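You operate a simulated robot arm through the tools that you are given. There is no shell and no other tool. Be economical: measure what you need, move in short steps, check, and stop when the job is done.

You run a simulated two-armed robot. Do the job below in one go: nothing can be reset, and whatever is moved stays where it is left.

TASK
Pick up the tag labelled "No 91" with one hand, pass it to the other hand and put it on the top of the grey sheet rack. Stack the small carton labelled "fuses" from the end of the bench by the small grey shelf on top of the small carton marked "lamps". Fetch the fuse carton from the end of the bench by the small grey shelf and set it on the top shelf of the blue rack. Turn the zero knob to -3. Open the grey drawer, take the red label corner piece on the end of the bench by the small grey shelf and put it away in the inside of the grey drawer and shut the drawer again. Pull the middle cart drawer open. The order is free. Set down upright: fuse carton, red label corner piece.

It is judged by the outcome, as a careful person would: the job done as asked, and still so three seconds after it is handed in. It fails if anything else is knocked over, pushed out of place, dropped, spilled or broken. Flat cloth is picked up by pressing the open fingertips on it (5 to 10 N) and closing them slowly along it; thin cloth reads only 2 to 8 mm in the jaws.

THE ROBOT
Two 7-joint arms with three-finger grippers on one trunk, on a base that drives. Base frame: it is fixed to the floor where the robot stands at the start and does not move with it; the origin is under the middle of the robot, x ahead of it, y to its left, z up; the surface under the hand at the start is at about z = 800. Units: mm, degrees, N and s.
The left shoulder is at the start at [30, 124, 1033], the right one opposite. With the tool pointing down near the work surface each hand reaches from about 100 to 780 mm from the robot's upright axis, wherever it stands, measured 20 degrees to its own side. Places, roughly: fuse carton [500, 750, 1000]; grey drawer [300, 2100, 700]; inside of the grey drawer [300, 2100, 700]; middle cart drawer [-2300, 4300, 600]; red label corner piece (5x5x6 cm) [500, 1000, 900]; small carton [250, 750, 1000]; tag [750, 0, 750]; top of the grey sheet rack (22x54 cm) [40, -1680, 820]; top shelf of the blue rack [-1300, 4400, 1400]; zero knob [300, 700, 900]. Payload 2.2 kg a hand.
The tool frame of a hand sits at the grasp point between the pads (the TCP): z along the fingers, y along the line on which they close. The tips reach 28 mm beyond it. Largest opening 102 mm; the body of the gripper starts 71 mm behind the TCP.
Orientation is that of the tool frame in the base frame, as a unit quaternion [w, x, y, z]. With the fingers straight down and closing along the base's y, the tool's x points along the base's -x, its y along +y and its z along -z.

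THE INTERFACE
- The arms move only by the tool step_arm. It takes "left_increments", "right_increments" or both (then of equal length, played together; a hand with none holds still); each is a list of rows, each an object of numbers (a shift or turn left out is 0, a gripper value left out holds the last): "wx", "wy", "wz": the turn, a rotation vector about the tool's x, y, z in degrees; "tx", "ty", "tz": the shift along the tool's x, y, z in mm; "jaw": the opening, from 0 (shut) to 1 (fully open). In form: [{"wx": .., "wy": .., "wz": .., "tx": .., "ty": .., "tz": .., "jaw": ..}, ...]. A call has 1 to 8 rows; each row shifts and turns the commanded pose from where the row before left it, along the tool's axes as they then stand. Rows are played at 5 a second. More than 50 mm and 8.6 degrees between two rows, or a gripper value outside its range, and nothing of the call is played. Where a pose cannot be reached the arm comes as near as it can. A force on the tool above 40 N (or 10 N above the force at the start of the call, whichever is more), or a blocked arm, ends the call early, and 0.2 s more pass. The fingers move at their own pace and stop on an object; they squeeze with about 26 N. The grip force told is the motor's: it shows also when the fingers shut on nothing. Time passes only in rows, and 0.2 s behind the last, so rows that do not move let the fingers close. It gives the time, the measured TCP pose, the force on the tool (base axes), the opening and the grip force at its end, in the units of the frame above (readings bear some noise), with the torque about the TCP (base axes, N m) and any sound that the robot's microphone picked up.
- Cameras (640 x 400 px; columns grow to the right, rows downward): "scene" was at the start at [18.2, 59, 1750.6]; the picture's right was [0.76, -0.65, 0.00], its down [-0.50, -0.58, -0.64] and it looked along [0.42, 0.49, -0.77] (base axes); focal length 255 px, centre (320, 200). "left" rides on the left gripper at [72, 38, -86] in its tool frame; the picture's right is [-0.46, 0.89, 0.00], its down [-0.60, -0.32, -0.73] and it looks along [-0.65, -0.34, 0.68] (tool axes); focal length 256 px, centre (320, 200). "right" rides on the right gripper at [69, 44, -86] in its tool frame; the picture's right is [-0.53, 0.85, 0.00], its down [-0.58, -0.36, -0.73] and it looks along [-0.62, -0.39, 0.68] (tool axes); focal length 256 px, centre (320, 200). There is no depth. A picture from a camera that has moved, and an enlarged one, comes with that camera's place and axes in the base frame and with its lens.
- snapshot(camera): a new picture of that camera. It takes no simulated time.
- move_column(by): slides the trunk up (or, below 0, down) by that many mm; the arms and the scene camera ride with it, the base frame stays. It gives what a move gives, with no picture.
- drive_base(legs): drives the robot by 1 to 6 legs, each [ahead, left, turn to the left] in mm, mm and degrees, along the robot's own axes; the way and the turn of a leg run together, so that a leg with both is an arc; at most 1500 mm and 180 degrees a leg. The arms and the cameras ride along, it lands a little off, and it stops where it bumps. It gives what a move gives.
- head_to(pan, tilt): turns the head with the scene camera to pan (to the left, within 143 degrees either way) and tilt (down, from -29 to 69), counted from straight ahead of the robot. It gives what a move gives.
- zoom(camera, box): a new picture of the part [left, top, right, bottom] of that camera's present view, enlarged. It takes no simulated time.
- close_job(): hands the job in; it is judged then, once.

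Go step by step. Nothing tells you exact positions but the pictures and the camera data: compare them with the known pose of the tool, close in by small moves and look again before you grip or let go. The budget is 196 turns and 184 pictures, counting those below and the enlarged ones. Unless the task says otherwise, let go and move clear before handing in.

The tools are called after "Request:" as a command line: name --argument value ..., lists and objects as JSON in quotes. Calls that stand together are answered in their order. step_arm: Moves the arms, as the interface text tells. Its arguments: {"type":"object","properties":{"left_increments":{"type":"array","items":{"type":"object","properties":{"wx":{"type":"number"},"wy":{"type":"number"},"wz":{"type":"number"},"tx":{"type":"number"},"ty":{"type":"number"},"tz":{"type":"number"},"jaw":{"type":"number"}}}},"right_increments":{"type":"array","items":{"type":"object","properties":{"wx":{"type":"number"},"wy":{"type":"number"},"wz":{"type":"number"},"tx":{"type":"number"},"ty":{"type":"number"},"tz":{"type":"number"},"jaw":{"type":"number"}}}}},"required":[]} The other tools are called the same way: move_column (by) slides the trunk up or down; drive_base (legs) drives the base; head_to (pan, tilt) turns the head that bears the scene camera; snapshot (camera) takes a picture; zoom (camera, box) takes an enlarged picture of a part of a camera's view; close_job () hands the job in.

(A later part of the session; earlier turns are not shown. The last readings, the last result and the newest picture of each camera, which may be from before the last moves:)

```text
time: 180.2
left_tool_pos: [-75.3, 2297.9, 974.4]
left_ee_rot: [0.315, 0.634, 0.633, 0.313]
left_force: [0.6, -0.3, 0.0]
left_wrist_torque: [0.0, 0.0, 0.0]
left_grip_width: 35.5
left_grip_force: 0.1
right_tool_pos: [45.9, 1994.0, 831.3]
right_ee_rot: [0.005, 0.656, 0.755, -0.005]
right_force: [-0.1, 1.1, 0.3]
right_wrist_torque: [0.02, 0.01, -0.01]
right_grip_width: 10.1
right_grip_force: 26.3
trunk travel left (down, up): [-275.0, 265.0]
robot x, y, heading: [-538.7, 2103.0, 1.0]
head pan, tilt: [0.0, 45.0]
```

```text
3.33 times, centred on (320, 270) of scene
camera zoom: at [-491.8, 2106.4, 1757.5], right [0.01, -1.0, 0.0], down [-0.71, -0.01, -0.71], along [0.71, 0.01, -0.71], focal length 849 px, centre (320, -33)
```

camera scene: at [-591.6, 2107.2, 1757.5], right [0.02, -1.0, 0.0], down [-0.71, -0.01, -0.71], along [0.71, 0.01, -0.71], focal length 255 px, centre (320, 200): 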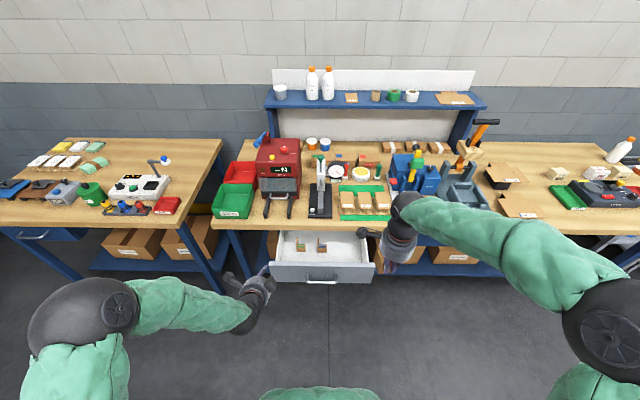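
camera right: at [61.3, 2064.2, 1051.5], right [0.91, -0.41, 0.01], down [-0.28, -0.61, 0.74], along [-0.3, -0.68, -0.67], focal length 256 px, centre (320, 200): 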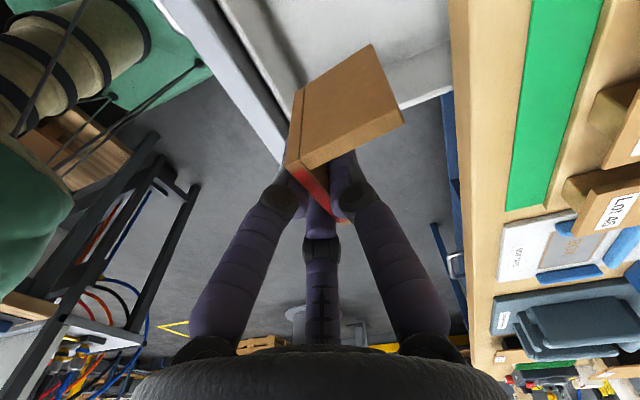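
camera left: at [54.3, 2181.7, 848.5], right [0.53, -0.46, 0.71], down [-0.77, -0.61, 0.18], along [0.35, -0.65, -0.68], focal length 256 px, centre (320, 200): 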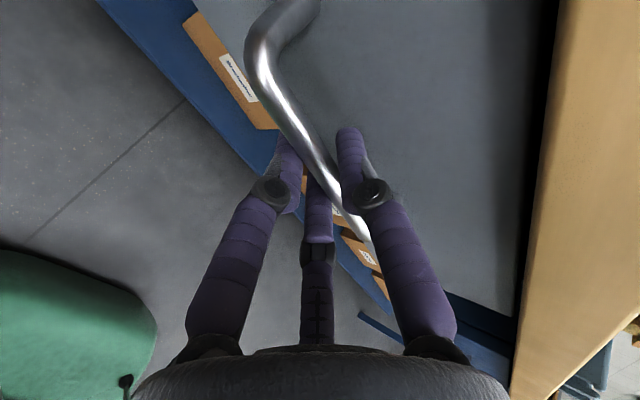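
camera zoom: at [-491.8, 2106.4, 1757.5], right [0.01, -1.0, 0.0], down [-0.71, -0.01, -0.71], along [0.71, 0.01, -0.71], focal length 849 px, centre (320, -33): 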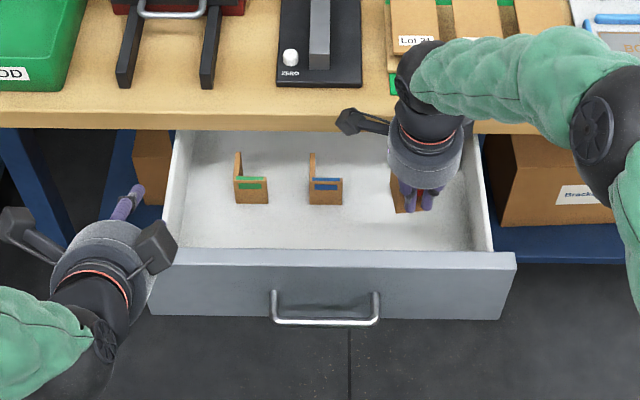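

Request:
step_arm --right_increments '[{"tz": 6}, {"tz": 6}, {"tz": 4}, {}]'

Request:
step_arm --right_increments '[{"tz": 4}, {"tz": 4}, {}]'

Request:
step_arm --right_increments '[{"tz": 3}, {"tz": 3}, {}]'

```text
time: 181.2
left_tool_pos: [-76.1, 2298.7, 975.0]
left_ee_rot: [0.317, 0.633, 0.633, 0.313]
left_force: [0.6, -0.5, 0.0]
left_wrist_torque: [0.0, -0.03, 0.02]
left_grip_width: 35.8
left_grip_force: 0.0
right_tool_pos: [49.1, 1993.0, 815.3]
right_ee_rot: [0.006, 0.656, 0.755, -0.005]
right_force: [-0.1, 0.0, -0.5]
right_wrist_torque: [0.04, 0.02, -0.02]
right_grip_width: 10.2
right_grip_force: 26.5
trunk travel left (down, up): [-275.0, 265.0]
robot x, y, heading: [-540.3, 2106.0, 0.5]
head pan, tilt: [0.0, 45.0]
```

```text
time: 182.0
left_tool_pos: [-75.8, 2298.0, 975.0]
left_ee_rot: [0.316, 0.633, 0.634, 0.313]
left_force: [0.6, 1.0, 0.4]
left_wrist_torque: [0.02, -0.02, 0.01]
left_grip_width: 35.7
left_grip_force: 0.1
right_tool_pos: [49.7, 1992.6, 808.3]
right_ee_rot: [0.005, 0.656, 0.755, -0.004]
right_force: [-0.7, 0.4, -0.2]
right_wrist_torque: [0.01, -0.01, -0.01]
right_grip_width: 10.3
right_grip_force: 25.5
trunk travel left (down, up): [-275.0, 265.0]
robot x, y, heading: [-539.9, 2104.9, 1.0]
head pan, tilt: [0.0, 45.0]
```

```text
time: 182.8
left_tool_pos: [-76.1, 2298.9, 975.1]
left_ee_rot: [0.316, 0.633, 0.633, 0.313]
left_force: [0.0, -0.5, 0.0]
left_wrist_torque: [-0.01, -0.01, 0.01]
left_grip_width: 35.6
left_grip_force: 0.1
right_tool_pos: [49.4, 1991.7, 801.9]
right_ee_rot: [0.005, 0.656, 0.754, -0.005]
right_force: [-0.1, 0.3, -0.4]
right_wrist_torque: [0.02, 0.0, -0.01]
right_grip_width: 10.1
right_grip_force: 26.4
trunk travel left (down, up): [-275.0, 265.0]
robot x, y, heading: [-544.8, 2107.1, 0.6]
head pan, tilt: [0.0, 45.0]
```

Request:
zoom --camera "scene" --box '[290, 220, 390, 290]'

Request:
step_arm --right_increments '[{"tz": 3}, {"tz": 3}, {"tz": 2}, {}]'

Request:
step_arm --right_increments '[{"tz": 3}, {"tz": 3}, {}]'

```text
5.71 times, centred on (340, 255) of scene
camera zoom: at [-491.7, 2106.5, 1757.5], right [0.01, -1.0, 0.0], down [-0.71, -0.01, -0.71], along [0.71, 0.01, -0.71], focal length 1455 px, centre (206, -114)
```

zoom: 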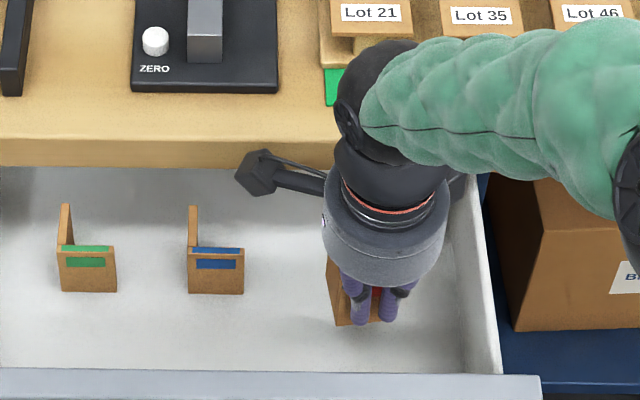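

```text
time: 183.8
left_tool_pos: [-76.1, 2298.7, 975.0]
left_ee_rot: [0.316, 0.633, 0.634, 0.312]
left_force: [0.5, -0.5, 0.1]
left_wrist_torque: [0.01, -0.02, -0.01]
left_grip_width: 35.8
left_grip_force: 0.1
right_tool_pos: [47.8, 1992.2, 792.7]
right_ee_rot: [0.005, 0.656, 0.754, -0.005]
right_force: [1.3, 0.5, 0.3]
right_wrist_torque: [0.02, 0.01, 0.0]
right_grip_width: 10.3
right_grip_force: 26.1
trunk travel left (down, up): [-275.0, 265.0]
robot x, y, heading: [-541.4, 2109.1, 0.8]
head pan, tilt: [0.0, 45.0]
```

```text
time: 184.6
left_tool_pos: [-76.1, 2298.2, 974.4]
left_ee_rot: [0.316, 0.633, 0.634, 0.313]
left_force: [-0.2, -0.2, -0.2]
left_wrist_torque: [0.0, 0.01, 0.01]
left_grip_width: 35.9
left_grip_force: 0.0
right_tool_pos: [49.0, 1990.8, 787.3]
right_ee_rot: [0.006, 0.656, 0.755, -0.005]
right_force: [-0.2, -0.3, 0.3]
right_wrist_torque: [-0.02, 0.02, -0.03]
right_grip_width: 10.2
right_grip_force: 25.9
trunk travel left (down, up): [-275.0, 265.0]
robot x, y, heading: [-540.2, 2106.4, 0.7]
head pan, tilt: [0.0, 45.0]
```

Request:
step_arm --right_increments '[{"tz": 3}, {"tz": 3}, {}]'

Request:
step_arm --right_increments '[{"tz": 3}, {"tz": 2}, {}]'

Request:
step_arm --right_increments '[{"tz": 3}, {"tz": 2}, {}]'

```text
time: 185.4
left_tool_pos: [-75.3, 2298.6, 973.9]
left_ee_rot: [0.316, 0.633, 0.634, 0.313]
left_force: [0.0, 0.1, -0.7]
left_wrist_torque: [0.01, -0.02, 0.01]
left_grip_width: 35.7
left_grip_force: 0.1
right_tool_pos: [49.6, 1990.2, 782.4]
right_ee_rot: [0.005, 0.656, 0.755, -0.004]
right_force: [0.1, 0.6, 0.2]
right_wrist_torque: [-0.04, -0.01, -0.02]
right_grip_width: 10.2
right_grip_force: 26.4
trunk travel left (down, up): [-275.0, 265.0]
robot x, y, heading: [-544.8, 2101.8, 0.8]
head pan, tilt: [0.0, 45.0]
```

```text
time: 186.2
left_tool_pos: [-76.3, 2297.9, 974.7]
left_ee_rot: [0.315, 0.634, 0.634, 0.312]
left_force: [0.5, 1.1, -0.1]
left_wrist_torque: [-0.02, -0.04, 0.0]
left_grip_width: 35.8
left_grip_force: 0.1
right_tool_pos: [50.2, 1990.9, 776.1]
right_ee_rot: [0.006, 0.656, 0.755, -0.005]
right_force: [1.0, -0.7, -0.1]
right_wrist_torque: [-0.01, -0.01, 0.02]
right_grip_width: 10.4
right_grip_force: 26.1
trunk travel left (down, up): [-275.0, 265.0]
robot x, y, heading: [-546.5, 2105.7, 0.8]
head pan, tilt: [0.0, 45.0]
```

```text
time: 187.0
left_tool_pos: [-75.4, 2297.1, 973.6]
left_ee_rot: [0.316, 0.633, 0.633, 0.313]
left_force: [-1.1, -0.1, 0.4]
left_wrist_torque: [0.0, 0.0, -0.02]
left_grip_width: 35.8
left_grip_force: 0.1
right_tool_pos: [49.8, 1991.2, 770.9]
right_ee_rot: [0.005, 0.656, 0.755, -0.005]
right_force: [0.0, 0.0, -0.4]
right_wrist_torque: [0.01, -0.07, 0.0]
right_grip_width: 10.1
right_grip_force: 26.5
trunk travel left (down, up): [-275.0, 265.0]
robot x, y, heading: [-543.5, 2105.4, 0.7]
head pan, tilt: [0.0, 45.0]
```

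Request:
zoom --camera "scene" --box '[290, 220, 390, 290]'

Request:
snapshot --camera "right"

```text
5.71 times, centred on (340, 255) of scene
camera zoom: at [-491.7, 2106.5, 1757.5], right [0.01, -1.0, 0.0], down [-0.71, -0.01, -0.71], along [0.71, 0.01, -0.71], focal length 1455 px, centre (206, -114)
```

zoom: 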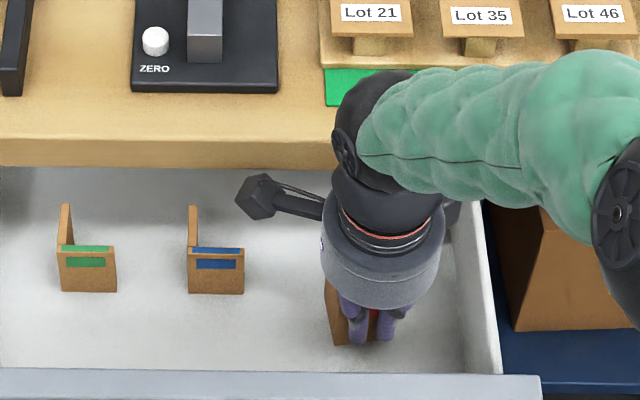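

```text
55 pictures are left
camera right: at [81.9, 2067.6, 856.9], right [0.91, -0.41, 0.01], down [-0.28, -0.61, 0.74], along [-0.3, -0.68, -0.67], focal length 256 px, centre (320, 200)
```

right: 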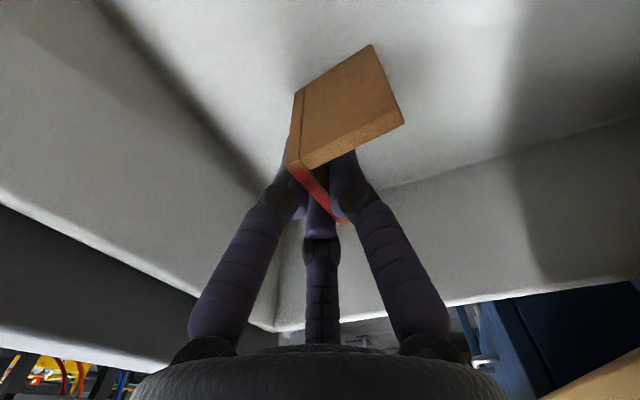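

Request:
step_arm --right_increments '[{"tz": 3}, {"tz": 2}, {}]'

Request:
step_arm --right_increments '[{"tz": 3}, {"tz": 2}, {}]'

Request:
step_arm --right_increments '[{"tz": 3}, {"tz": 2}, {}]'

```text
time: 187.8
left_tool_pos: [-76.4, 2297.5, 973.4]
left_ee_rot: [0.316, 0.633, 0.633, 0.313]
left_force: [-0.3, -0.8, -0.9]
left_wrist_torque: [-0.02, -0.01, -0.02]
left_grip_width: 35.8
left_grip_force: 0.1
right_tool_pos: [50.3, 1990.2, 767.5]
right_ee_rot: [0.005, 0.656, 0.755, -0.004]
right_force: [-0.5, -0.4, -0.5]
right_wrist_torque: [-0.02, 0.0, 0.01]
right_grip_width: 9.9
right_grip_force: 26.0
trunk travel left (down, up): [-275.0, 265.0]
robot x, y, heading: [-543.6, 2106.5, 1.1]
head pan, tilt: [0.0, 45.0]
```

```text
time: 188.6
left_tool_pos: [-75.6, 2298.5, 975.1]
left_ee_rot: [0.316, 0.634, 0.633, 0.313]
left_force: [-0.1, 0.5, -0.2]
left_wrist_torque: [0.02, 0.02, -0.02]
left_grip_width: 35.6
left_grip_force: 0.0
right_tool_pos: [49.1, 1990.3, 761.7]
right_ee_rot: [0.005, 0.656, 0.755, -0.005]
right_force: [0.5, 0.2, -0.5]
right_wrist_torque: [0.04, 0.01, -0.02]
right_grip_width: 10.0
right_grip_force: 26.0
trunk travel left (down, up): [-275.0, 265.0]
robot x, y, heading: [-540.6, 2105.4, 0.9]
head pan, tilt: [0.0, 45.0]
```

```text
time: 189.4
left_tool_pos: [-77.3, 2298.8, 976.0]
left_ee_rot: [0.315, 0.633, 0.633, 0.314]
left_force: [0.2, 0.1, 0.7]
left_wrist_torque: [0.03, 0.0, -0.01]
left_grip_width: 35.7
left_grip_force: 0.1
right_tool_pos: [49.5, 1991.2, 761.2]
right_ee_rot: [0.009, 0.657, 0.754, -0.002]
right_force: [0.6, 2.7, 28.6]
right_wrist_torque: [0.35, -0.14, 0.0]
right_grip_width: 9.9
right_grip_force: 25.9
trunk travel left (down, up): [-275.0, 265.0]
robot x, y, heading: [-542.7, 2102.6, 0.7]
head pan, tilt: [0.0, 45.0]
```

Contact with the drawer floor. I relax, release and rise.

Request:
step_arm --right_increments '[{"tz": -4}, {"jaw": 0.2}, {"jaw": 0.35}, {}, {"tz": -30}, {"tz": -40}, {"tz": -40}, {"tz": -40}]'

Request:
step_arm --right_increments '[{"tz": -45}, {"tz": -45}, {"tz": -45}, {"ty": -45}, {"ty": -45}, {"ty": -45}, {}]'

Request:
zoom --camera "scene" --box '[230, 210, 410, 330]'

```text
time: 191.2
left_tool_pos: [-76.9, 2298.7, 975.1]
left_ee_rot: [0.315, 0.633, 0.633, 0.313]
left_force: [0.2, -0.2, 0.5]
left_wrist_torque: [0.01, -0.05, -0.01]
left_grip_width: 35.6
left_grip_force: 0.1
right_tool_pos: [49.0, 1993.7, 911.2]
right_ee_rot: [0.005, 0.655, 0.755, -0.004]
right_force: [-0.5, 0.6, -0.1]
right_wrist_torque: [-0.01, -0.01, -0.02]
right_grip_width: 35.5
right_grip_force: 0.0
trunk travel left (down, up): [-275.0, 265.0]
robot x, y, heading: [-538.6, 2105.9, 0.7]
head pan, tilt: [0.0, 45.0]
```

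```text
time: 192.8
left_tool_pos: [-75.1, 2297.6, 973.4]
left_ee_rot: [0.315, 0.634, 0.633, 0.313]
left_force: [0.3, 0.2, -0.9]
left_wrist_torque: [-0.04, 0.02, -0.01]
left_grip_width: 35.8
left_grip_force: 0.1
right_tool_pos: [-81.4, 1975.2, 1045.4]
right_ee_rot: [0.005, 0.656, 0.755, -0.005]
right_force: [0.9, -0.1, -0.6]
right_wrist_torque: [0.0, 0.0, -0.03]
right_grip_width: 35.5
right_grip_force: 0.1
trunk travel left (down, up): [-275.0, 265.0]
robot x, y, heading: [-542.2, 2107.2, 0.7]
head pan, tilt: [0.0, 45.0]
```

```text
3.33 times, centred on (320, 270) of scene
camera zoom: at [-490.3, 2106.8, 1757.5], right [0.01, -1.0, 0.0], down [-0.71, -0.01, -0.71], along [0.71, 0.01, -0.71], focal length 849 px, centre (320, -33)
```

zoom: 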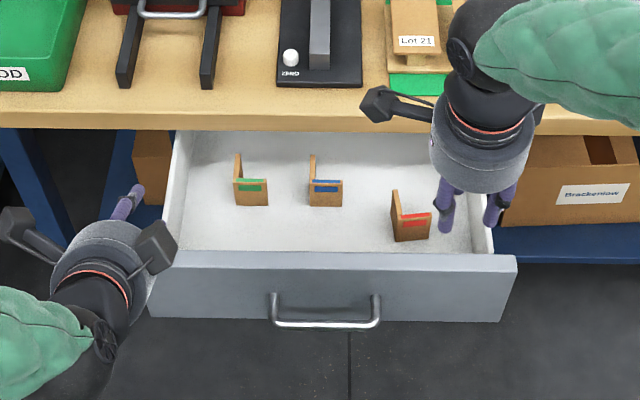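

The red-label piece stands upright in the drawer. Next I shut the drawer: left fist against the panel above the handle, then drive forward.

Request:
step_arm --left_increments '[{"tx": -31.7, "ty": -25.8, "tz": 12, "jaw": 0.0}, {"tx": -31.7, "ty": -25.8, "tz": 12}, {"tx": -31.7, "ty": -25.8, "tz": 12}, {"tx": -31.7, "ty": -25.8, "tz": 12}, {"tx": -31.7, "ty": -25.8, "tz": 12}, {"tx": -31.7, "ty": -25.8, "tz": 12}, {}]' --right_increments '[{"tz": -30, "ty": -30}, {"tz": -30, "ty": -30}, {"tz": -30, "ty": -20}, {"tz": -30}, {"tz": -30}, {}, {}]'

Request:
zoom --camera "scene" --box '[230, 210, 410, 330]'

```text
time: 194.4
left_tool_pos: [-113.0, 2108.2, 809.8]
left_ee_rot: [0.316, 0.633, 0.633, 0.314]
left_force: [-0.8, 0.1, -0.4]
left_wrist_torque: [-0.01, 0.01, 0.01]
left_grip_width: 2.0
left_grip_force: 25.4
right_tool_pos: [-163.9, 1968.2, 1196.3]
right_ee_rot: [0.006, 0.656, 0.755, -0.005]
right_force: [-0.3, -0.6, -0.5]
right_wrist_torque: [-0.02, -0.01, -0.02]
right_grip_width: 35.9
right_grip_force: 0.1
trunk travel left (down, up): [-275.0, 265.0]
robot x, y, heading: [-541.6, 2107.5, 0.5]
head pan, tilt: [0.0, 45.0]
```

```text
3.33 times, centred on (320, 270) of scene
camera zoom: at [-492.5, 2107.3, 1757.6], right [0.01, -1.0, 0.0], down [-0.71, -0.01, -0.71], along [0.71, 0.01, -0.71], focal length 849 px, centre (320, -33)
```

zoom: 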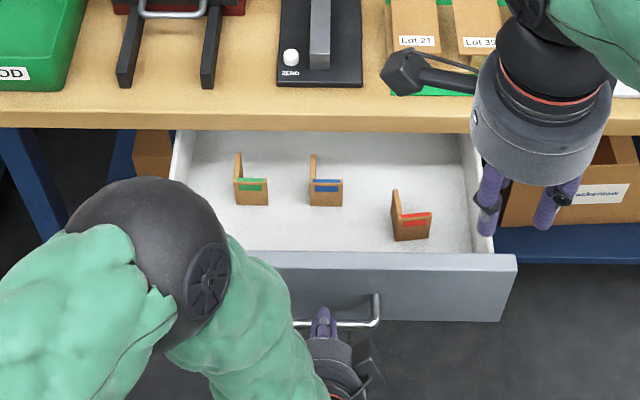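

Request:
drive_base --legs '[[60, 0, 0], [60, 0, 0]]'

Request:
zoom --camera "scene" --box '[230, 210, 410, 330]'

```text
time: 196.0
left_tool_pos: [8.9, 2107.2, 808.2]
left_ee_rot: [0.316, 0.634, 0.633, 0.311]
left_force: [0.9, 1.3, -0.9]
left_wrist_torque: [-0.02, 0.05, -0.01]
left_grip_width: 2.1
left_grip_force: 26.4
right_tool_pos: [-42.1, 1968.2, 1195.6]
right_ee_rot: [0.005, 0.657, 0.754, -0.005]
right_force: [1.4, -1.0, -0.3]
right_wrist_torque: [0.0, 0.05, -0.02]
right_grip_width: 35.8
right_grip_force: 0.0
trunk travel left (down, up): [-275.0, 265.0]
robot x, y, heading: [-420.7, 2102.8, 0.7]
head pan, tilt: [0.0, 45.0]
```

```text
3.33 times, centred on (320, 270) of scene
camera zoom: at [-368.3, 2107.8, 1757.4], right [0.01, -1.0, 0.0], down [-0.71, -0.01, -0.71], along [0.71, 0.01, -0.71], focal length 849 px, centre (320, -33)
```

zoom: 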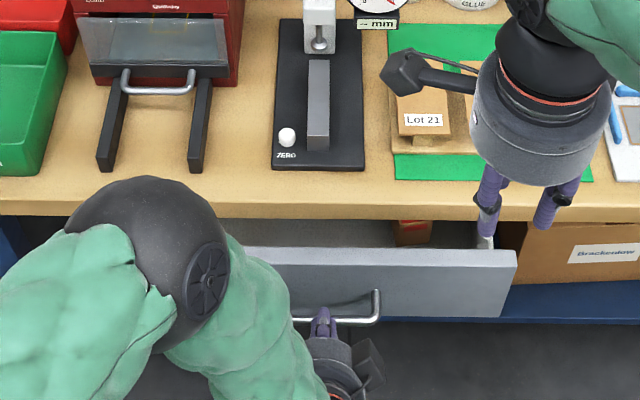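

Request:
drive_base --legs '[[60, 0, 0], [60, 0, 0]]'

Request:
zoom --camera "scene" --box '[230, 230, 410, 350]'

```text
time: 197.5
left_tool_pos: [122.9, 2111.5, 809.0]
left_ee_rot: [0.314, 0.636, 0.633, 0.312]
left_force: [-22.7, 1.0, 1.2]
left_wrist_torque: [-0.08, 0.08, 0.06]
left_grip_width: 2.2
left_grip_force: 26.4
right_tool_pos: [74.6, 1970.8, 1196.4]
right_ee_rot: [0.007, 0.657, 0.754, -0.005]
right_force: [-0.3, 0.3, -0.7]
right_wrist_torque: [0.01, 0.03, 0.03]
right_grip_width: 35.7
right_grip_force: 0.0
trunk travel left (down, up): [-275.0, 265.0]
robot x, y, heading: [-301.3, 2109.5, 0.6]
head pan, tilt: [0.0, 45.0]
```

```text
3.33 times, centred on (320, 290) of scene
camera zoom: at [-254.8, 2109.4, 1757.7], right [0.01, -1.0, 0.0], down [-0.71, -0.01, -0.71], along [0.71, 0.01, -0.71], focal length 849 px, centre (320, -100)
```

zoom: 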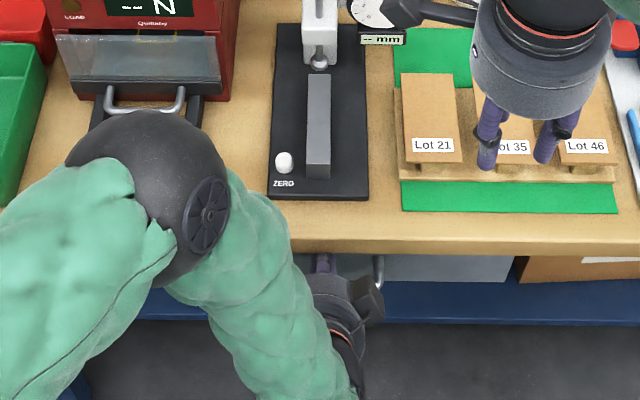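

Request:
drive_base --legs '[[12, 0, 0]]'

Request:
drive_base --legs '[[-350, 0, 0]]'

Request:
snapshot --camera "scene"

```text
time: 198.3
left_tool_pos: [123.8, 2111.3, 802.5]
left_ee_rot: [0.307, 0.642, 0.633, 0.306]
left_force: [-2.5, -0.1, -0.2]
left_wrist_torque: [0.05, 0.02, 0.0]
left_grip_width: 2.0
left_grip_force: 26.3
right_tool_pos: [83.3, 1970.5, 1195.3]
right_ee_rot: [0.006, 0.657, 0.754, -0.004]
right_force: [0.5, -0.4, 0.3]
right_wrist_torque: [0.01, 0.03, -0.02]
right_grip_width: 35.7
right_grip_force: 0.0
trunk travel left (down, up): [-275.0, 265.0]
robot x, y, heading: [-288.4, 2111.4, 0.5]
head pan, tilt: [0.0, 45.0]
stopped in leg 1: the force on the tool passed its limit at 57 N (the readings are from after the stop); the commanded pose is now the measured one
```

```text
time: 200.8
left_tool_pos: [-225.5, 2103.6, 803.0]
left_ee_rot: [0.307, 0.644, 0.631, 0.305]
left_force: [0.8, -0.3, -0.2]
left_wrist_torque: [0.04, 0.05, 0.01]
left_grip_width: 2.1
left_grip_force: 25.3
right_tool_pos: [-266.0, 1961.5, 1196.5]
right_ee_rot: [0.007, 0.658, 0.753, -0.004]
right_force: [-0.2, -1.0, 0.0]
right_wrist_torque: [-0.01, 0.02, 0.01]
right_grip_width: 35.5
right_grip_force: 0.1
trunk travel left (down, up): [-275.0, 265.0]
robot x, y, heading: [-642.0, 2104.4, 0.4]
head pan, tilt: [0.0, 45.0]
stopped in leg 1: the robot was blocked; the commanded pose is now the measured one
```

```text
50 pictures are left
camera scene: at [-591.8, 2102.6, 1757.5], right [0.01, -1.0, 0.0], down [-0.71, -0.01, -0.71], along [0.71, 0.01, -0.71], focal length 255 px, centre (320, 200)
```

scene: 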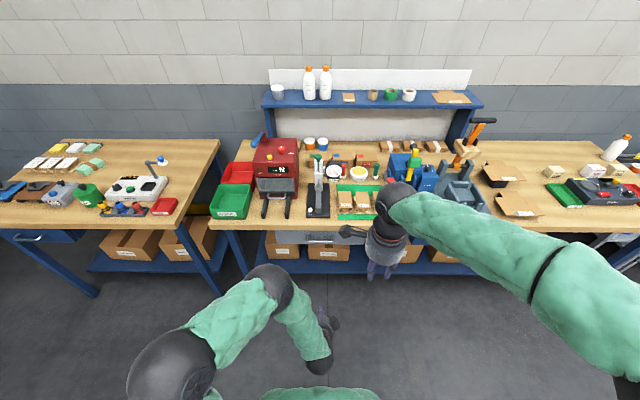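

Request:
zoom --camera "scene" --box '[240, 190, 360, 270]'

Request:
head_to --pan 140 --tilt 40

Request:
snapshot --camera "scene"

```text
5.00 times, centred on (300, 230) of scene
camera zoom: at [-591.8, 2102.6, 1757.5], right [0.01, -1.0, 0.0], down [-0.71, -0.01, -0.71], along [0.71, 0.01, -0.71], focal length 1273 px, centre (420, 50)
```

zoom: 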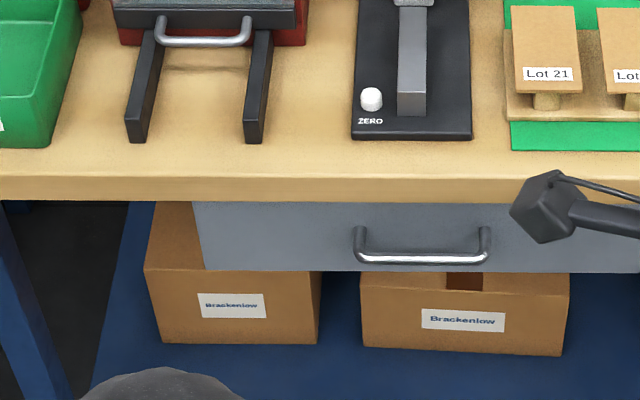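

```text
time: 203.0
left_tool_pos: [-225.5, 2104.8, 803.0]
left_ee_rot: [0.308, 0.642, 0.632, 0.305]
left_force: [-0.4, -0.4, -0.2]
left_wrist_torque: [0.0, 0.01, 0.02]
left_grip_width: 2.2
left_grip_force: 25.7
right_tool_pos: [-266.7, 1961.4, 1197.0]
right_ee_rot: [0.006, 0.658, 0.753, -0.003]
right_force: [-0.2, 0.1, 0.7]
right_wrist_torque: [-0.01, 0.02, 0.0]
right_grip_width: 35.7
right_grip_force: 0.1
trunk travel left (down, up): [-275.0, 265.0]
robot x, y, heading: [-644.7, 2099.7, 0.4]
head pan, tilt: [140.0, 40.0]
```

```text
48 pictures are left
camera scene: at [-740.3, 2156.9, 1764.8], right [0.64, 0.77, 0.0], down [0.5, -0.41, -0.77], along [-0.59, 0.49, -0.64], focal length 255 px, centre (320, 200)
```

scene: 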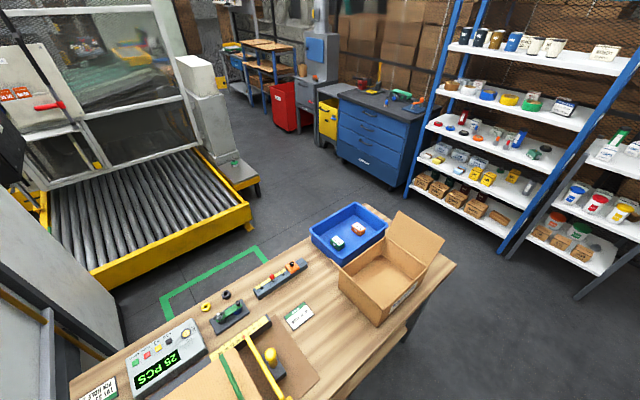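

The drawer is shut. Now the fuse carton: I raise and restore the left hand to point down and drive back along the bench.

Request:
step_arm --left_increments '[{"ty": 36, "tz": -27}, {"ty": 36, "tz": -27}, {"ty": 36, "tz": -27}, {"ty": 36, "tz": -27}, {"ty": 36, "tz": -27}, {"ty": 36, "tz": -27}, {"ty": 36, "tz": -27}, {"tx": 45}]'

Request:
step_arm --left_increments '[{"tx": 45}, {"tx": 45, "wx": 0}, {"wx": 8}, {"wx": 8}, {"wx": 8}, {"wx": 8}, {"wx": 8}, {"wx": 8}]'

Request:
step_arm --left_increments '[{"wx": 4}, {"wz": -8.4}, {"wz": -8.4}, {"wz": -8.4}, {"wz": -8.4}, {"wz": -8.4}, {"wz": -8.4}, {"wz": -8.4}]'

Request:
step_arm --left_increments '[{"wz": -8.4}, {"wz": -8.4}, {"wz": -8.4, "jaw": 1.0}, {"wz": -6}, {}]'

Request:
drive_base --legs '[[240, 0, 0], [0, -1450, 0]]'

```text
time: 204.8
left_tool_pos: [-217.7, 2149.2, 1119.3]
left_ee_rot: [0.308, 0.643, 0.631, 0.306]
left_force: [0.4, -0.8, 0.6]
left_wrist_torque: [-0.01, -0.04, -0.02]
left_grip_width: 2.1
left_grip_force: 26.2
right_tool_pos: [-266.6, 1964.9, 1196.9]
right_ee_rot: [0.006, 0.658, 0.753, -0.006]
right_force: [0.1, 0.7, -0.4]
right_wrist_torque: [-0.04, -0.02, 0.0]
right_grip_width: 35.8
right_grip_force: 0.0
trunk travel left (down, up): [-275.0, 265.0]
robot x, y, heading: [-642.2, 2106.0, 0.2]
head pan, tilt: [140.0, 40.0]
```

```text
time: 206.6
left_tool_pos: [-220.5, 2239.3, 1114.3]
left_ee_rot: [0.216, 0.679, 0.668, 0.216]
left_force: [0.2, 0.2, -0.3]
left_wrist_torque: [0.03, -0.01, 0.01]
left_grip_width: 1.8
left_grip_force: 25.7
left hand out of reach, approached as far as the arm can: row 4, 5, 6, 7, 8
right_tool_pos: [-265.4, 1963.1, 1196.0]
right_ee_rot: [0.006, 0.658, 0.753, -0.004]
right_force: [0.2, -0.2, -0.1]
right_wrist_torque: [-0.04, -0.03, 0.02]
right_grip_width: 36.1
right_grip_force: 0.1
trunk travel left (down, up): [-275.0, 265.0]
robot x, y, heading: [-643.2, 2101.5, 0.6]
head pan, tilt: [140.0, 40.0]
```

```text
time: 208.4
left_tool_pos: [-220.9, 2238.3, 1114.3]
left_ee_rot: [0.294, 0.262, 0.915, 0.082]
left_force: [-0.5, 0.8, 0.1]
left_wrist_torque: [0.02, -0.03, -0.01]
left_grip_width: 1.9
left_grip_force: 25.8
left hand out of reach, approached as far as the arm can: row 1
right_tool_pos: [-266.0, 1962.9, 1196.7]
right_ee_rot: [0.005, 0.658, 0.753, -0.004]
right_force: [1.1, -1.0, 0.3]
right_wrist_torque: [-0.01, 0.02, -0.01]
right_grip_width: 35.6
right_grip_force: 0.2
trunk travel left (down, up): [-275.0, 265.0]
robot x, y, heading: [-644.1, 2105.3, 0.4]
head pan, tilt: [140.0, 40.0]
```

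```text
time: 209.6
left_tool_pos: [-219.2, 2238.1, 1115.3]
left_ee_rot: [0.306, 0.007, 0.952, -0.001]
left_force: [-0.2, -0.5, -0.5]
left_wrist_torque: [-0.01, 0.01, -0.01]
left_grip_width: 101.8
left_grip_force: 0.1
right_tool_pos: [-265.5, 1962.4, 1196.4]
right_ee_rot: [0.005, 0.658, 0.753, -0.004]
right_force: [0.4, 0.0, 0.8]
right_wrist_torque: [0.0, 0.0, -0.01]
right_grip_width: 35.5
right_grip_force: 0.1
trunk travel left (down, up): [-275.0, 265.0]
robot x, y, heading: [-644.4, 2101.0, 0.5]
head pan, tilt: [140.0, 40.0]
```

```text
time: 218.2
left_tool_pos: [22.2, 783.7, 1114.3]
left_ee_rot: [0.306, 0.016, 0.952, -0.003]
left_force: [0.5, 0.4, -0.9]
left_wrist_torque: [0.0, -0.02, -0.01]
left_grip_width: 102.0
left_grip_force: 0.0
right_tool_pos: [-27.8, 509.6, 1197.6]
right_ee_rot: [0.005, 0.664, 0.747, -0.004]
right_force: [-0.8, -0.2, -0.2]
right_wrist_torque: [0.04, -0.03, 0.01]
right_grip_width: 35.5
right_grip_force: 0.1
trunk travel left (down, up): [-275.0, 265.0]
robot x, y, heading: [-403.0, 656.3, -0.4]
head pan, tilt: [140.0, 40.0]
```

Request:
drive_base --legs '[[0, -110, 0], [225, 0, 0]]'

Request:
step_arm --left_increments '[{"wy": 6, "tz": -30}, {"wy": 6, "tz": -30}, {"wy": 6}, {"wy": 6}, {"wy": 6}, {"wy": 5.5}, {}]'

Request:
head_to --pan 0 --tilt 50

Request:
snapshot --camera "scene"

```text
time: 220.6
left_tool_pos: [244.4, 675.3, 1113.4]
left_ee_rot: [0.305, 0.013, 0.952, -0.002]
left_force: [0.8, -0.3, 0.1]
left_wrist_torque: [0.03, 0.01, -0.02]
left_grip_width: 102.3
left_grip_force: 0.0
right_tool_pos: [195.1, 399.5, 1194.6]
right_ee_rot: [0.005, 0.664, 0.748, -0.005]
right_force: [0.2, 0.7, -1.1]
right_wrist_torque: [-0.02, 0.03, -0.03]
right_grip_width: 35.5
right_grip_force: 0.0
trunk travel left (down, up): [-275.0, 265.0]
robot x, y, heading: [-179.7, 543.4, -0.3]
head pan, tilt: [140.0, 40.0]
```

```text
time: 222.2
left_tool_pos: [209.3, 674.8, 1164.3]
left_ee_rot: [0.0, 0.013, 1.0, 0.002]
left_force: [1.4, -0.3, 0.1]
left_wrist_torque: [0.01, -0.03, -0.01]
left_grip_width: 101.8
left_grip_force: 0.1
right_tool_pos: [193.9, 399.6, 1196.0]
right_ee_rot: [0.006, 0.664, 0.748, -0.004]
right_force: [-0.1, 0.6, 0.0]
right_wrist_torque: [-0.02, -0.06, 0.01]
right_grip_width: 35.6
right_grip_force: 0.1
trunk travel left (down, up): [-275.0, 265.0]
robot x, y, heading: [-181.2, 543.5, -0.4]
head pan, tilt: [140.0, 40.0]
```

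```text
time: 224.5
left_tool_pos: [210.9, 676.1, 1164.2]
left_ee_rot: [0.001, 0.014, 1.0, 0.002]
left_force: [-0.4, 0.8, -0.5]
left_wrist_torque: [0.02, 0.0, 0.01]
left_grip_width: 101.9
left_grip_force: 0.0
right_tool_pos: [194.2, 399.9, 1195.8]
right_ee_rot: [0.006, 0.663, 0.749, -0.004]
right_force: [0.0, 0.8, -0.7]
right_wrist_torque: [-0.01, 0.01, 0.0]
right_grip_width: 35.7
right_grip_force: 0.0
trunk travel left (down, up): [-275.0, 265.0]
robot x, y, heading: [-178.5, 547.3, -0.2]
head pan, tilt: [0.0, 50.0]
```

```text
47 pictures are left
camera scene: at [-136.3, 545.0, 1750.6], right [-0.01, -1.0, 0.0], down [-0.77, 0.0, -0.64], along [0.64, 0.0, -0.77], focal length 255 px, centre (320, 200)
```

scene: 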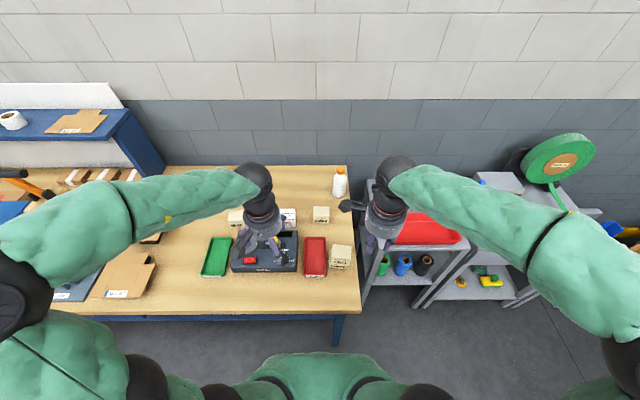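

Request:
step_arm --left_increments '[{"tx": -45}, {"tx": -45}, {"tx": -45}, {"tx": -45}, {"tx": -45, "wz": -1.6}, {"tx": -33}, {"tz": 45}, {"tz": 35}]'

Request:
snapshot --camera "left"

Request:
zoom --camera "scene" --box '[230, 180, 350, 260]'

```text
time: 226.3
left_tool_pos: [470.4, 669.3, 1082.4]
left_ee_rot: [0.0, 0.0, 1.0, 0.002]
left_force: [-0.6, 0.1, -0.4]
left_wrist_torque: [0.0, 0.0, 0.03]
left_grip_width: 101.9
left_grip_force: 0.0
right_tool_pos: [194.5, 400.9, 1196.8]
right_ee_rot: [0.005, 0.664, 0.748, -0.005]
right_force: [0.4, -0.3, -0.8]
right_wrist_torque: [-0.03, 0.02, -0.03]
right_grip_width: 35.6
right_grip_force: 0.1
trunk travel left (down, up): [-275.0, 265.0]
robot x, y, heading: [-178.1, 546.8, -0.3]
head pan, tilt: [0.0, 50.0]
```

```text
46 pictures are left
camera left: at [396.6, 708.1, 1170.5], right [0.46, 0.89, 0.0], down [0.6, -0.32, 0.73], along [0.65, -0.34, -0.68], focal length 256 px, centre (320, 200)
```

left: 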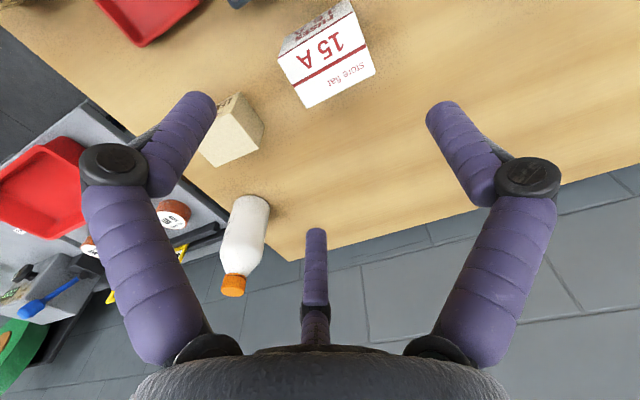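

```text
5.00 times, centred on (290, 220) of scene
camera zoom: at [-135.4, 544.8, 1750.6], right [-0.01, -1.0, 0.0], down [-0.77, 0.0, -0.64], along [0.64, 0.0, -0.77], focal length 1273 px, centre (470, 100)
```

zoom: 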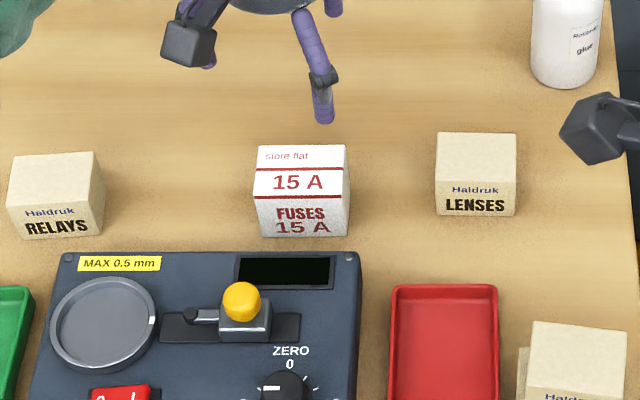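

Request:
step_arm --left_increments '[{"tx": -5, "ty": 6}, {"tz": 45}, {"tz": 45}, {"tz": 40}, {"tz": 38}, {"jaw": 0.5}, {"jaw": 0.3}, {}]'

Request:
snapshot --camera "left"

```text
time: 228.1
left_tool_pos: [474.8, 676.1, 916.1]
left_ee_rot: [0.001, 0.0, 1.0, 0.003]
left_force: [-1.0, 0.3, 2.3]
left_wrist_torque: [0.09, -0.08, 0.02]
left_grip_width: 58.7
left_grip_force: 25.9
right_tool_pos: [193.6, 398.3, 1195.7]
right_ee_rot: [0.006, 0.663, 0.748, -0.004]
right_force: [0.2, 0.1, 0.8]
right_wrist_torque: [-0.01, 0.02, -0.02]
right_grip_width: 35.3
right_grip_force: 0.1
trunk travel left (down, up): [-275.0, 265.0]
robot x, y, heading: [-183.4, 541.7, -0.3]
head pan, tilt: [0.0, 50.0]
```

```text
44 pictures are left
camera left: at [400.8, 714.5, 1002.8], right [0.47, 0.89, 0.0], down [0.6, -0.32, 0.73], along [0.65, -0.34, -0.68], focal length 256 px, centre (320, 200)
```

left: 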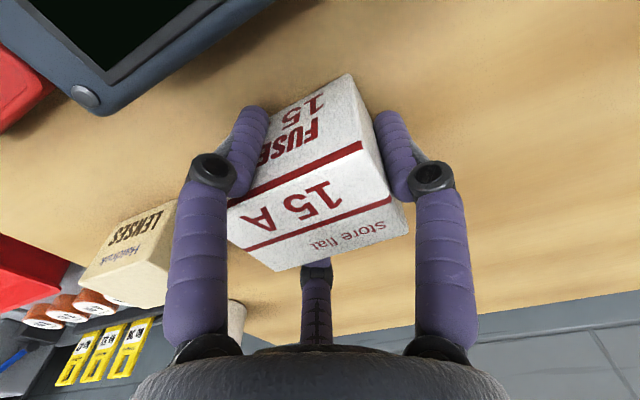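

Fuse carton gripped. I lift, retract, and drive along the bench toward the blue rack.

Request:
step_arm --left_increments '[{"tz": -15}, {"tz": -45}, {"tz": -45}, {"tz": -45}, {"tz": -45}, {"tz": -45}, {"tx": 45}, {"tx": 45}]'

Request:
step_arm --left_increments '[{"tx": 45}, {"tx": 45}, {"tx": 45}, {}]'

Request:
drive_base --legs '[[-240, 0, 0], [0, 1450, 0], [0, 1450, 0]]'

Request:
head_to --pan 90 --tilt 25

Request:
snapshot --camera "scene"

```text
time: 229.9
left_tool_pos: [383.9, 674.7, 1158.8]
left_ee_rot: [0.001, 0.001, 1.0, 0.003]
left_force: [-1.0, 0.2, -1.2]
left_wrist_torque: [0.0, -0.01, 0.0]
left_grip_width: 58.6
left_grip_force: 25.8
right_tool_pos: [192.3, 399.6, 1195.3]
right_ee_rot: [0.006, 0.663, 0.748, -0.005]
right_force: [-0.9, -1.0, -0.1]
right_wrist_torque: [0.02, -0.01, 0.0]
right_grip_width: 35.5
right_grip_force: 0.1
trunk travel left (down, up): [-275.0, 265.0]
robot x, y, heading: [-182.5, 544.8, -0.5]
head pan, tilt: [0.0, 50.0]
```

```text
time: 230.9
left_tool_pos: [250.5, 677.1, 1156.7]
left_ee_rot: [-0.001, 0.0, 1.0, 0.002]
left_force: [0.3, -0.2, -0.4]
left_wrist_torque: [0.04, 0.03, -0.04]
left_grip_width: 58.5
left_grip_force: 25.9
right_tool_pos: [193.9, 398.9, 1195.4]
right_ee_rot: [0.005, 0.663, 0.748, -0.005]
right_force: [0.6, 1.1, 0.4]
right_wrist_torque: [0.01, 0.02, 0.03]
right_grip_width: 36.0
right_grip_force: 0.1
trunk travel left (down, up): [-275.0, 265.0]
robot x, y, heading: [-180.1, 544.5, -0.5]
head pan, tilt: [0.0, 50.0]
```

```text
time: 246.2
left_tool_pos: [-13.3, 3569.7, 1156.5]
left_ee_rot: [0.001, -0.008, 1.0, 0.001]
left_force: [0.0, -1.2, -0.4]
left_wrist_torque: [-0.02, 0.03, -0.01]
left_grip_width: 58.2
left_grip_force: 26.6
right_tool_pos: [-64.1, 3290.7, 1195.6]
right_ee_rot: [0.005, 0.656, 0.754, -0.004]
right_force: [-0.4, 0.2, -0.4]
right_wrist_torque: [-0.01, 0.0, -0.01]
right_grip_width: 35.7
right_grip_force: 0.0
trunk travel left (down, up): [-275.0, 265.0]
robot x, y, heading: [-440.4, 3431.4, 0.8]
head pan, tilt: [0.0, 50.0]
```

```text
time: 247.8
left_tool_pos: [-12.4, 3569.8, 1155.8]
left_ee_rot: [0.001, -0.009, 1.0, 0.002]
left_force: [0.2, -0.5, -1.5]
left_wrist_torque: [0.01, -0.01, -0.01]
left_grip_width: 58.1
left_grip_force: 26.1
right_tool_pos: [-64.2, 3289.7, 1196.3]
right_ee_rot: [0.006, 0.656, 0.755, -0.004]
right_force: [0.5, -0.1, -0.9]
right_wrist_torque: [-0.01, -0.03, -0.02]
right_grip_width: 35.9
right_grip_force: 0.2
trunk travel left (down, up): [-275.0, 265.0]
robot x, y, heading: [-441.8, 3429.7, 0.9]
head pan, tilt: [90.0, 25.0]
```

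```text
43 pictures are left
camera scene: at [-474.1, 3520.8, 1788.1], right [1.0, 0.01, 0.0], down [0.0, -0.42, -0.91], along [-0.01, 0.91, -0.42], focal length 255 px, centre (320, 200)
```

scene: 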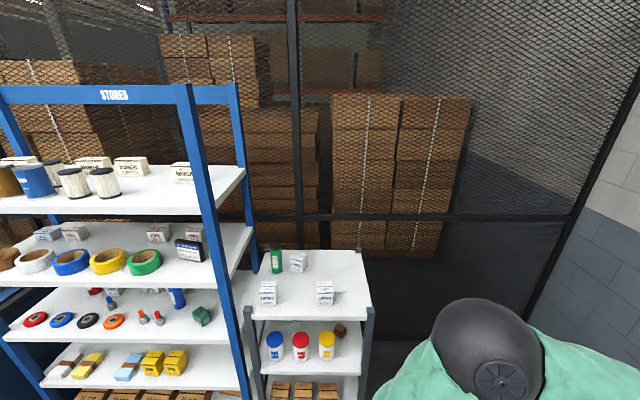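

The rack's top shelf has free room at its front right (≈[−970,4320,1400]); a header beam runs above the front at ≈1730–1780. I turn to face it and move to a stand-off.

Request:
drive_base --legs '[[0, 0, 89.2], [0, 360, 0]]'

Request:
head_to --pan 15 --tilt 15

Request:
snapshot --camera "scene"

```text
time: 253.9
left_tool_pos: [-930.9, 3870.2, 1156.3]
left_ee_rot: [-0.001, -0.701, 0.713, 0.002]
left_force: [-0.7, -0.5, -0.7]
left_wrist_torque: [-0.03, -0.03, -0.02]
left_grip_width: 58.3
left_grip_force: 26.2
right_tool_pos: [-653.1, 3809.5, 1196.1]
right_ee_rot: [0.008, -0.052, 0.999, 0.001]
right_force: [-0.5, 1.1, -0.4]
right_wrist_torque: [-0.03, -0.01, 0.01]
right_grip_width: 35.8
right_grip_force: 0.0
trunk travel left (down, up): [-275.0, 265.0]
robot x, y, heading: [-807.3, 3440.1, 89.1]
head pan, tilt: [90.0, 25.0]
```

```text
time: 255.3
left_tool_pos: [-930.6, 3870.4, 1155.8]
left_ee_rot: [-0.001, -0.701, 0.713, 0.003]
left_force: [0.2, 0.5, -0.8]
left_wrist_torque: [-0.01, 0.02, -0.01]
left_grip_width: 58.5
left_grip_force: 25.8
right_tool_pos: [-653.0, 3810.1, 1196.4]
right_ee_rot: [0.006, -0.053, 0.999, 0.001]
right_force: [0.0, 0.1, -0.1]
right_wrist_torque: [0.03, -0.01, -0.03]
right_grip_width: 35.7
right_grip_force: 0.0
trunk travel left (down, up): [-275.0, 265.0]
robot x, y, heading: [-803.3, 3439.6, 88.7]
head pan, tilt: [15.0, 15.0]
```

```text
42 pictures are left
camera scene: at [-829.7, 3498.4, 1804.3], right [0.97, 0.24, 0.0], down [0.06, -0.25, -0.97], along [-0.23, 0.94, -0.26], focal length 255 px, centre (320, 200)
```

scene: 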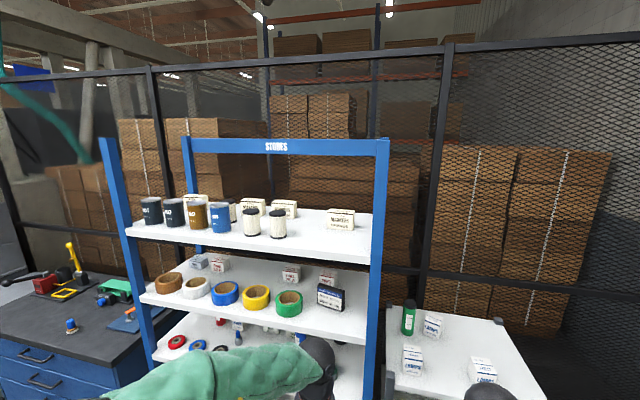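

The beam is at the rear, so the front is open. I raise the trunk fully and the arm a bit, then drive closer.

Request:
move_column --by 264

Request:
step_arm --left_increments '[{"tz": -35}, {"tz": -40}, {}]'

Request:
drive_base --legs '[[0, 50, 0], [320, 0, 0]]'

Request:
head_to --pan 10 --tilt 40

Request:
snapshot --camera "scene"

Request:
snapshot --camera "left"

```text
time: 258.0
left_tool_pos: [-930.2, 3869.7, 1420.0]
left_ee_rot: [-0.002, -0.701, 0.713, 0.001]
left_force: [-0.7, 0.3, -1.3]
left_wrist_torque: [0.0, 0.0, 0.01]
left_grip_width: 58.3
left_grip_force: 25.7
right_tool_pos: [-652.5, 3809.3, 1458.7]
right_ee_rot: [0.006, -0.053, 0.999, 0.002]
right_force: [0.6, 0.3, 0.1]
right_wrist_torque: [-0.04, 0.0, 0.01]
right_grip_width: 35.6
right_grip_force: 0.0
trunk travel left (down, up): [-539.0, 1.0]
robot x, y, heading: [-803.3, 3440.0, 88.7]
head pan, tilt: [15.0, 15.0]
```

```text
time: 258.8
left_tool_pos: [-928.2, 3869.8, 1496.3]
left_ee_rot: [-0.001, -0.701, 0.713, 0.001]
left_force: [-0.3, -0.2, -0.8]
left_wrist_torque: [-0.01, -0.01, 0.02]
left_grip_width: 58.3
left_grip_force: 26.1
right_tool_pos: [-653.6, 3810.5, 1458.5]
right_ee_rot: [0.008, -0.054, 0.999, 0.001]
right_force: [0.0, 0.0, -0.3]
right_wrist_torque: [-0.03, 0.0, -0.02]
right_grip_width: 35.5
right_grip_force: 0.0
trunk travel left (down, up): [-539.0, 1.0]
robot x, y, heading: [-801.5, 3436.6, 88.8]
head pan, tilt: [15.0, 15.0]
```

```text
time: 261.5
left_tool_pos: [-970.6, 4189.2, 1495.9]
left_ee_rot: [-0.001, -0.702, 0.712, 0.003]
left_force: [-0.1, -0.2, -1.9]
left_wrist_torque: [0.0, -0.01, 0.02]
left_grip_width: 58.2
left_grip_force: 25.5
right_tool_pos: [-697.2, 4128.4, 1460.2]
right_ee_rot: [0.006, -0.054, 0.999, 0.003]
right_force: [0.3, 1.1, -0.3]
right_wrist_torque: [0.01, 0.01, 0.0]
right_grip_width: 35.8
right_grip_force: 0.1
trunk travel left (down, up): [-539.0, 1.0]
robot x, y, heading: [-848.6, 3756.4, 88.9]
head pan, tilt: [15.0, 15.0]
```

```text
time: 262.4
left_tool_pos: [-972.2, 4189.3, 1496.4]
left_ee_rot: [-0.001, -0.702, 0.712, 0.002]
left_force: [0.2, -0.2, -0.8]
left_wrist_torque: [0.07, 0.0, -0.02]
left_grip_width: 58.0
left_grip_force: 26.0
right_tool_pos: [-698.5, 4128.9, 1460.7]
right_ee_rot: [0.007, -0.053, 0.999, 0.001]
right_force: [-0.8, 0.6, 1.3]
right_wrist_torque: [-0.01, 0.03, 0.02]
right_grip_width: 35.8
right_grip_force: 0.0
trunk travel left (down, up): [-539.0, 1.0]
robot x, y, heading: [-845.7, 3755.9, 88.8]
head pan, tilt: [10.0, 40.0]
```

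```text
41 pictures are left
camera scene: at [-863.8, 3811.7, 2028.9], right [0.99, 0.15, 0.0], down [0.1, -0.63, -0.77], along [-0.12, 0.76, -0.64], focal length 255 px, centre (320, 200)
```

scene: 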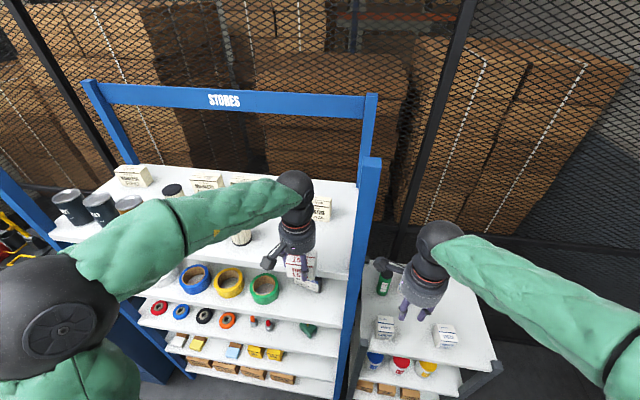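

```text
40 pictures are left
camera left: at [-1011.7, 4118.4, 1583.0], right [-0.88, 0.48, 0.0], down [0.33, 0.6, 0.73], along [0.35, 0.64, -0.68], focal length 256 px, centre (320, 200)
```

left: 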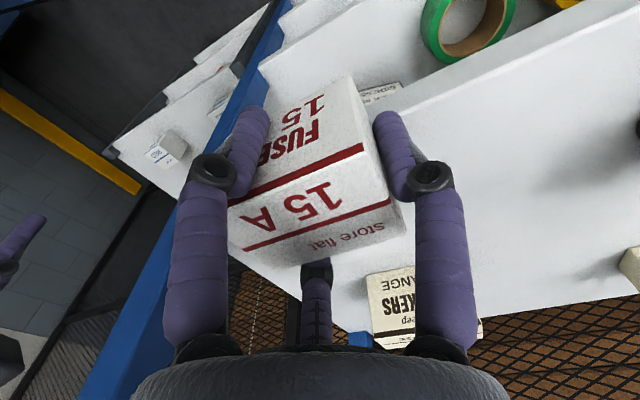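

Request:
step_arm --left_increments '[{"tx": -45}, {"tx": -45}, {"tx": -45}, {"tx": -12}, {}]'

Request:
zoom --camera "scene" --box '[190, 140, 400, 280]'

Request:
snapshot --camera "left"

```text
time: 263.6
left_tool_pos: [-969.2, 4338.4, 1497.4]
left_ee_rot: [-0.001, -0.702, 0.712, 0.002]
left_force: [0.6, 0.4, -0.9]
left_wrist_torque: [0.01, 0.06, 0.0]
left_grip_width: 58.6
left_grip_force: 26.2
right_tool_pos: [-698.5, 4130.1, 1459.3]
right_ee_rot: [0.007, -0.053, 0.999, 0.003]
right_force: [-0.4, 0.4, -0.1]
right_wrist_torque: [-0.01, -0.01, 0.0]
right_grip_width: 35.9
right_grip_force: 0.0
trunk travel left (down, up): [-539.0, 1.0]
robot x, y, heading: [-848.0, 3750.9, 88.8]
head pan, tilt: [10.0, 40.0]
```

```text
2.86 times, centred on (295, 210) of scene
camera zoom: at [-863.9, 3811.1, 2028.8], right [0.99, 0.15, 0.0], down [0.1, -0.63, -0.77], along [-0.12, 0.76, -0.64], focal length 728 px, centre (391, 171)
```

zoom: 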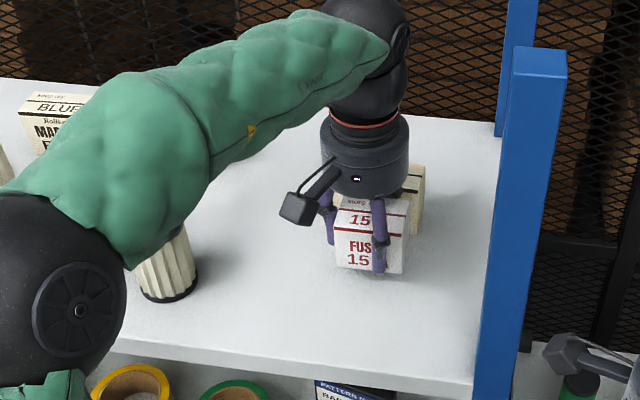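

```text
38 pictures are left
camera left: at [-1009.2, 4267.3, 1584.2], right [-0.88, 0.48, 0.0], down [0.33, 0.6, 0.73], along [0.35, 0.64, -0.68], focal length 256 px, centre (320, 200)
```

left: 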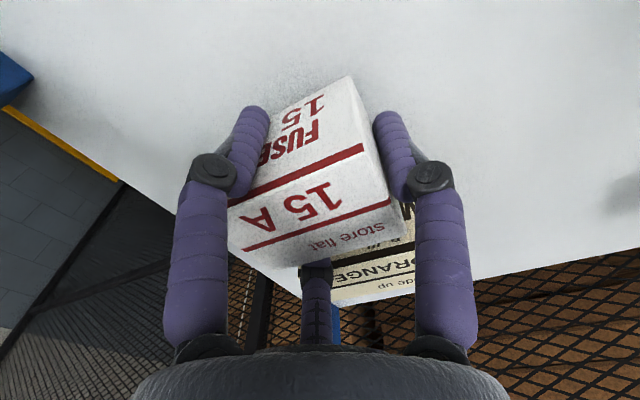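

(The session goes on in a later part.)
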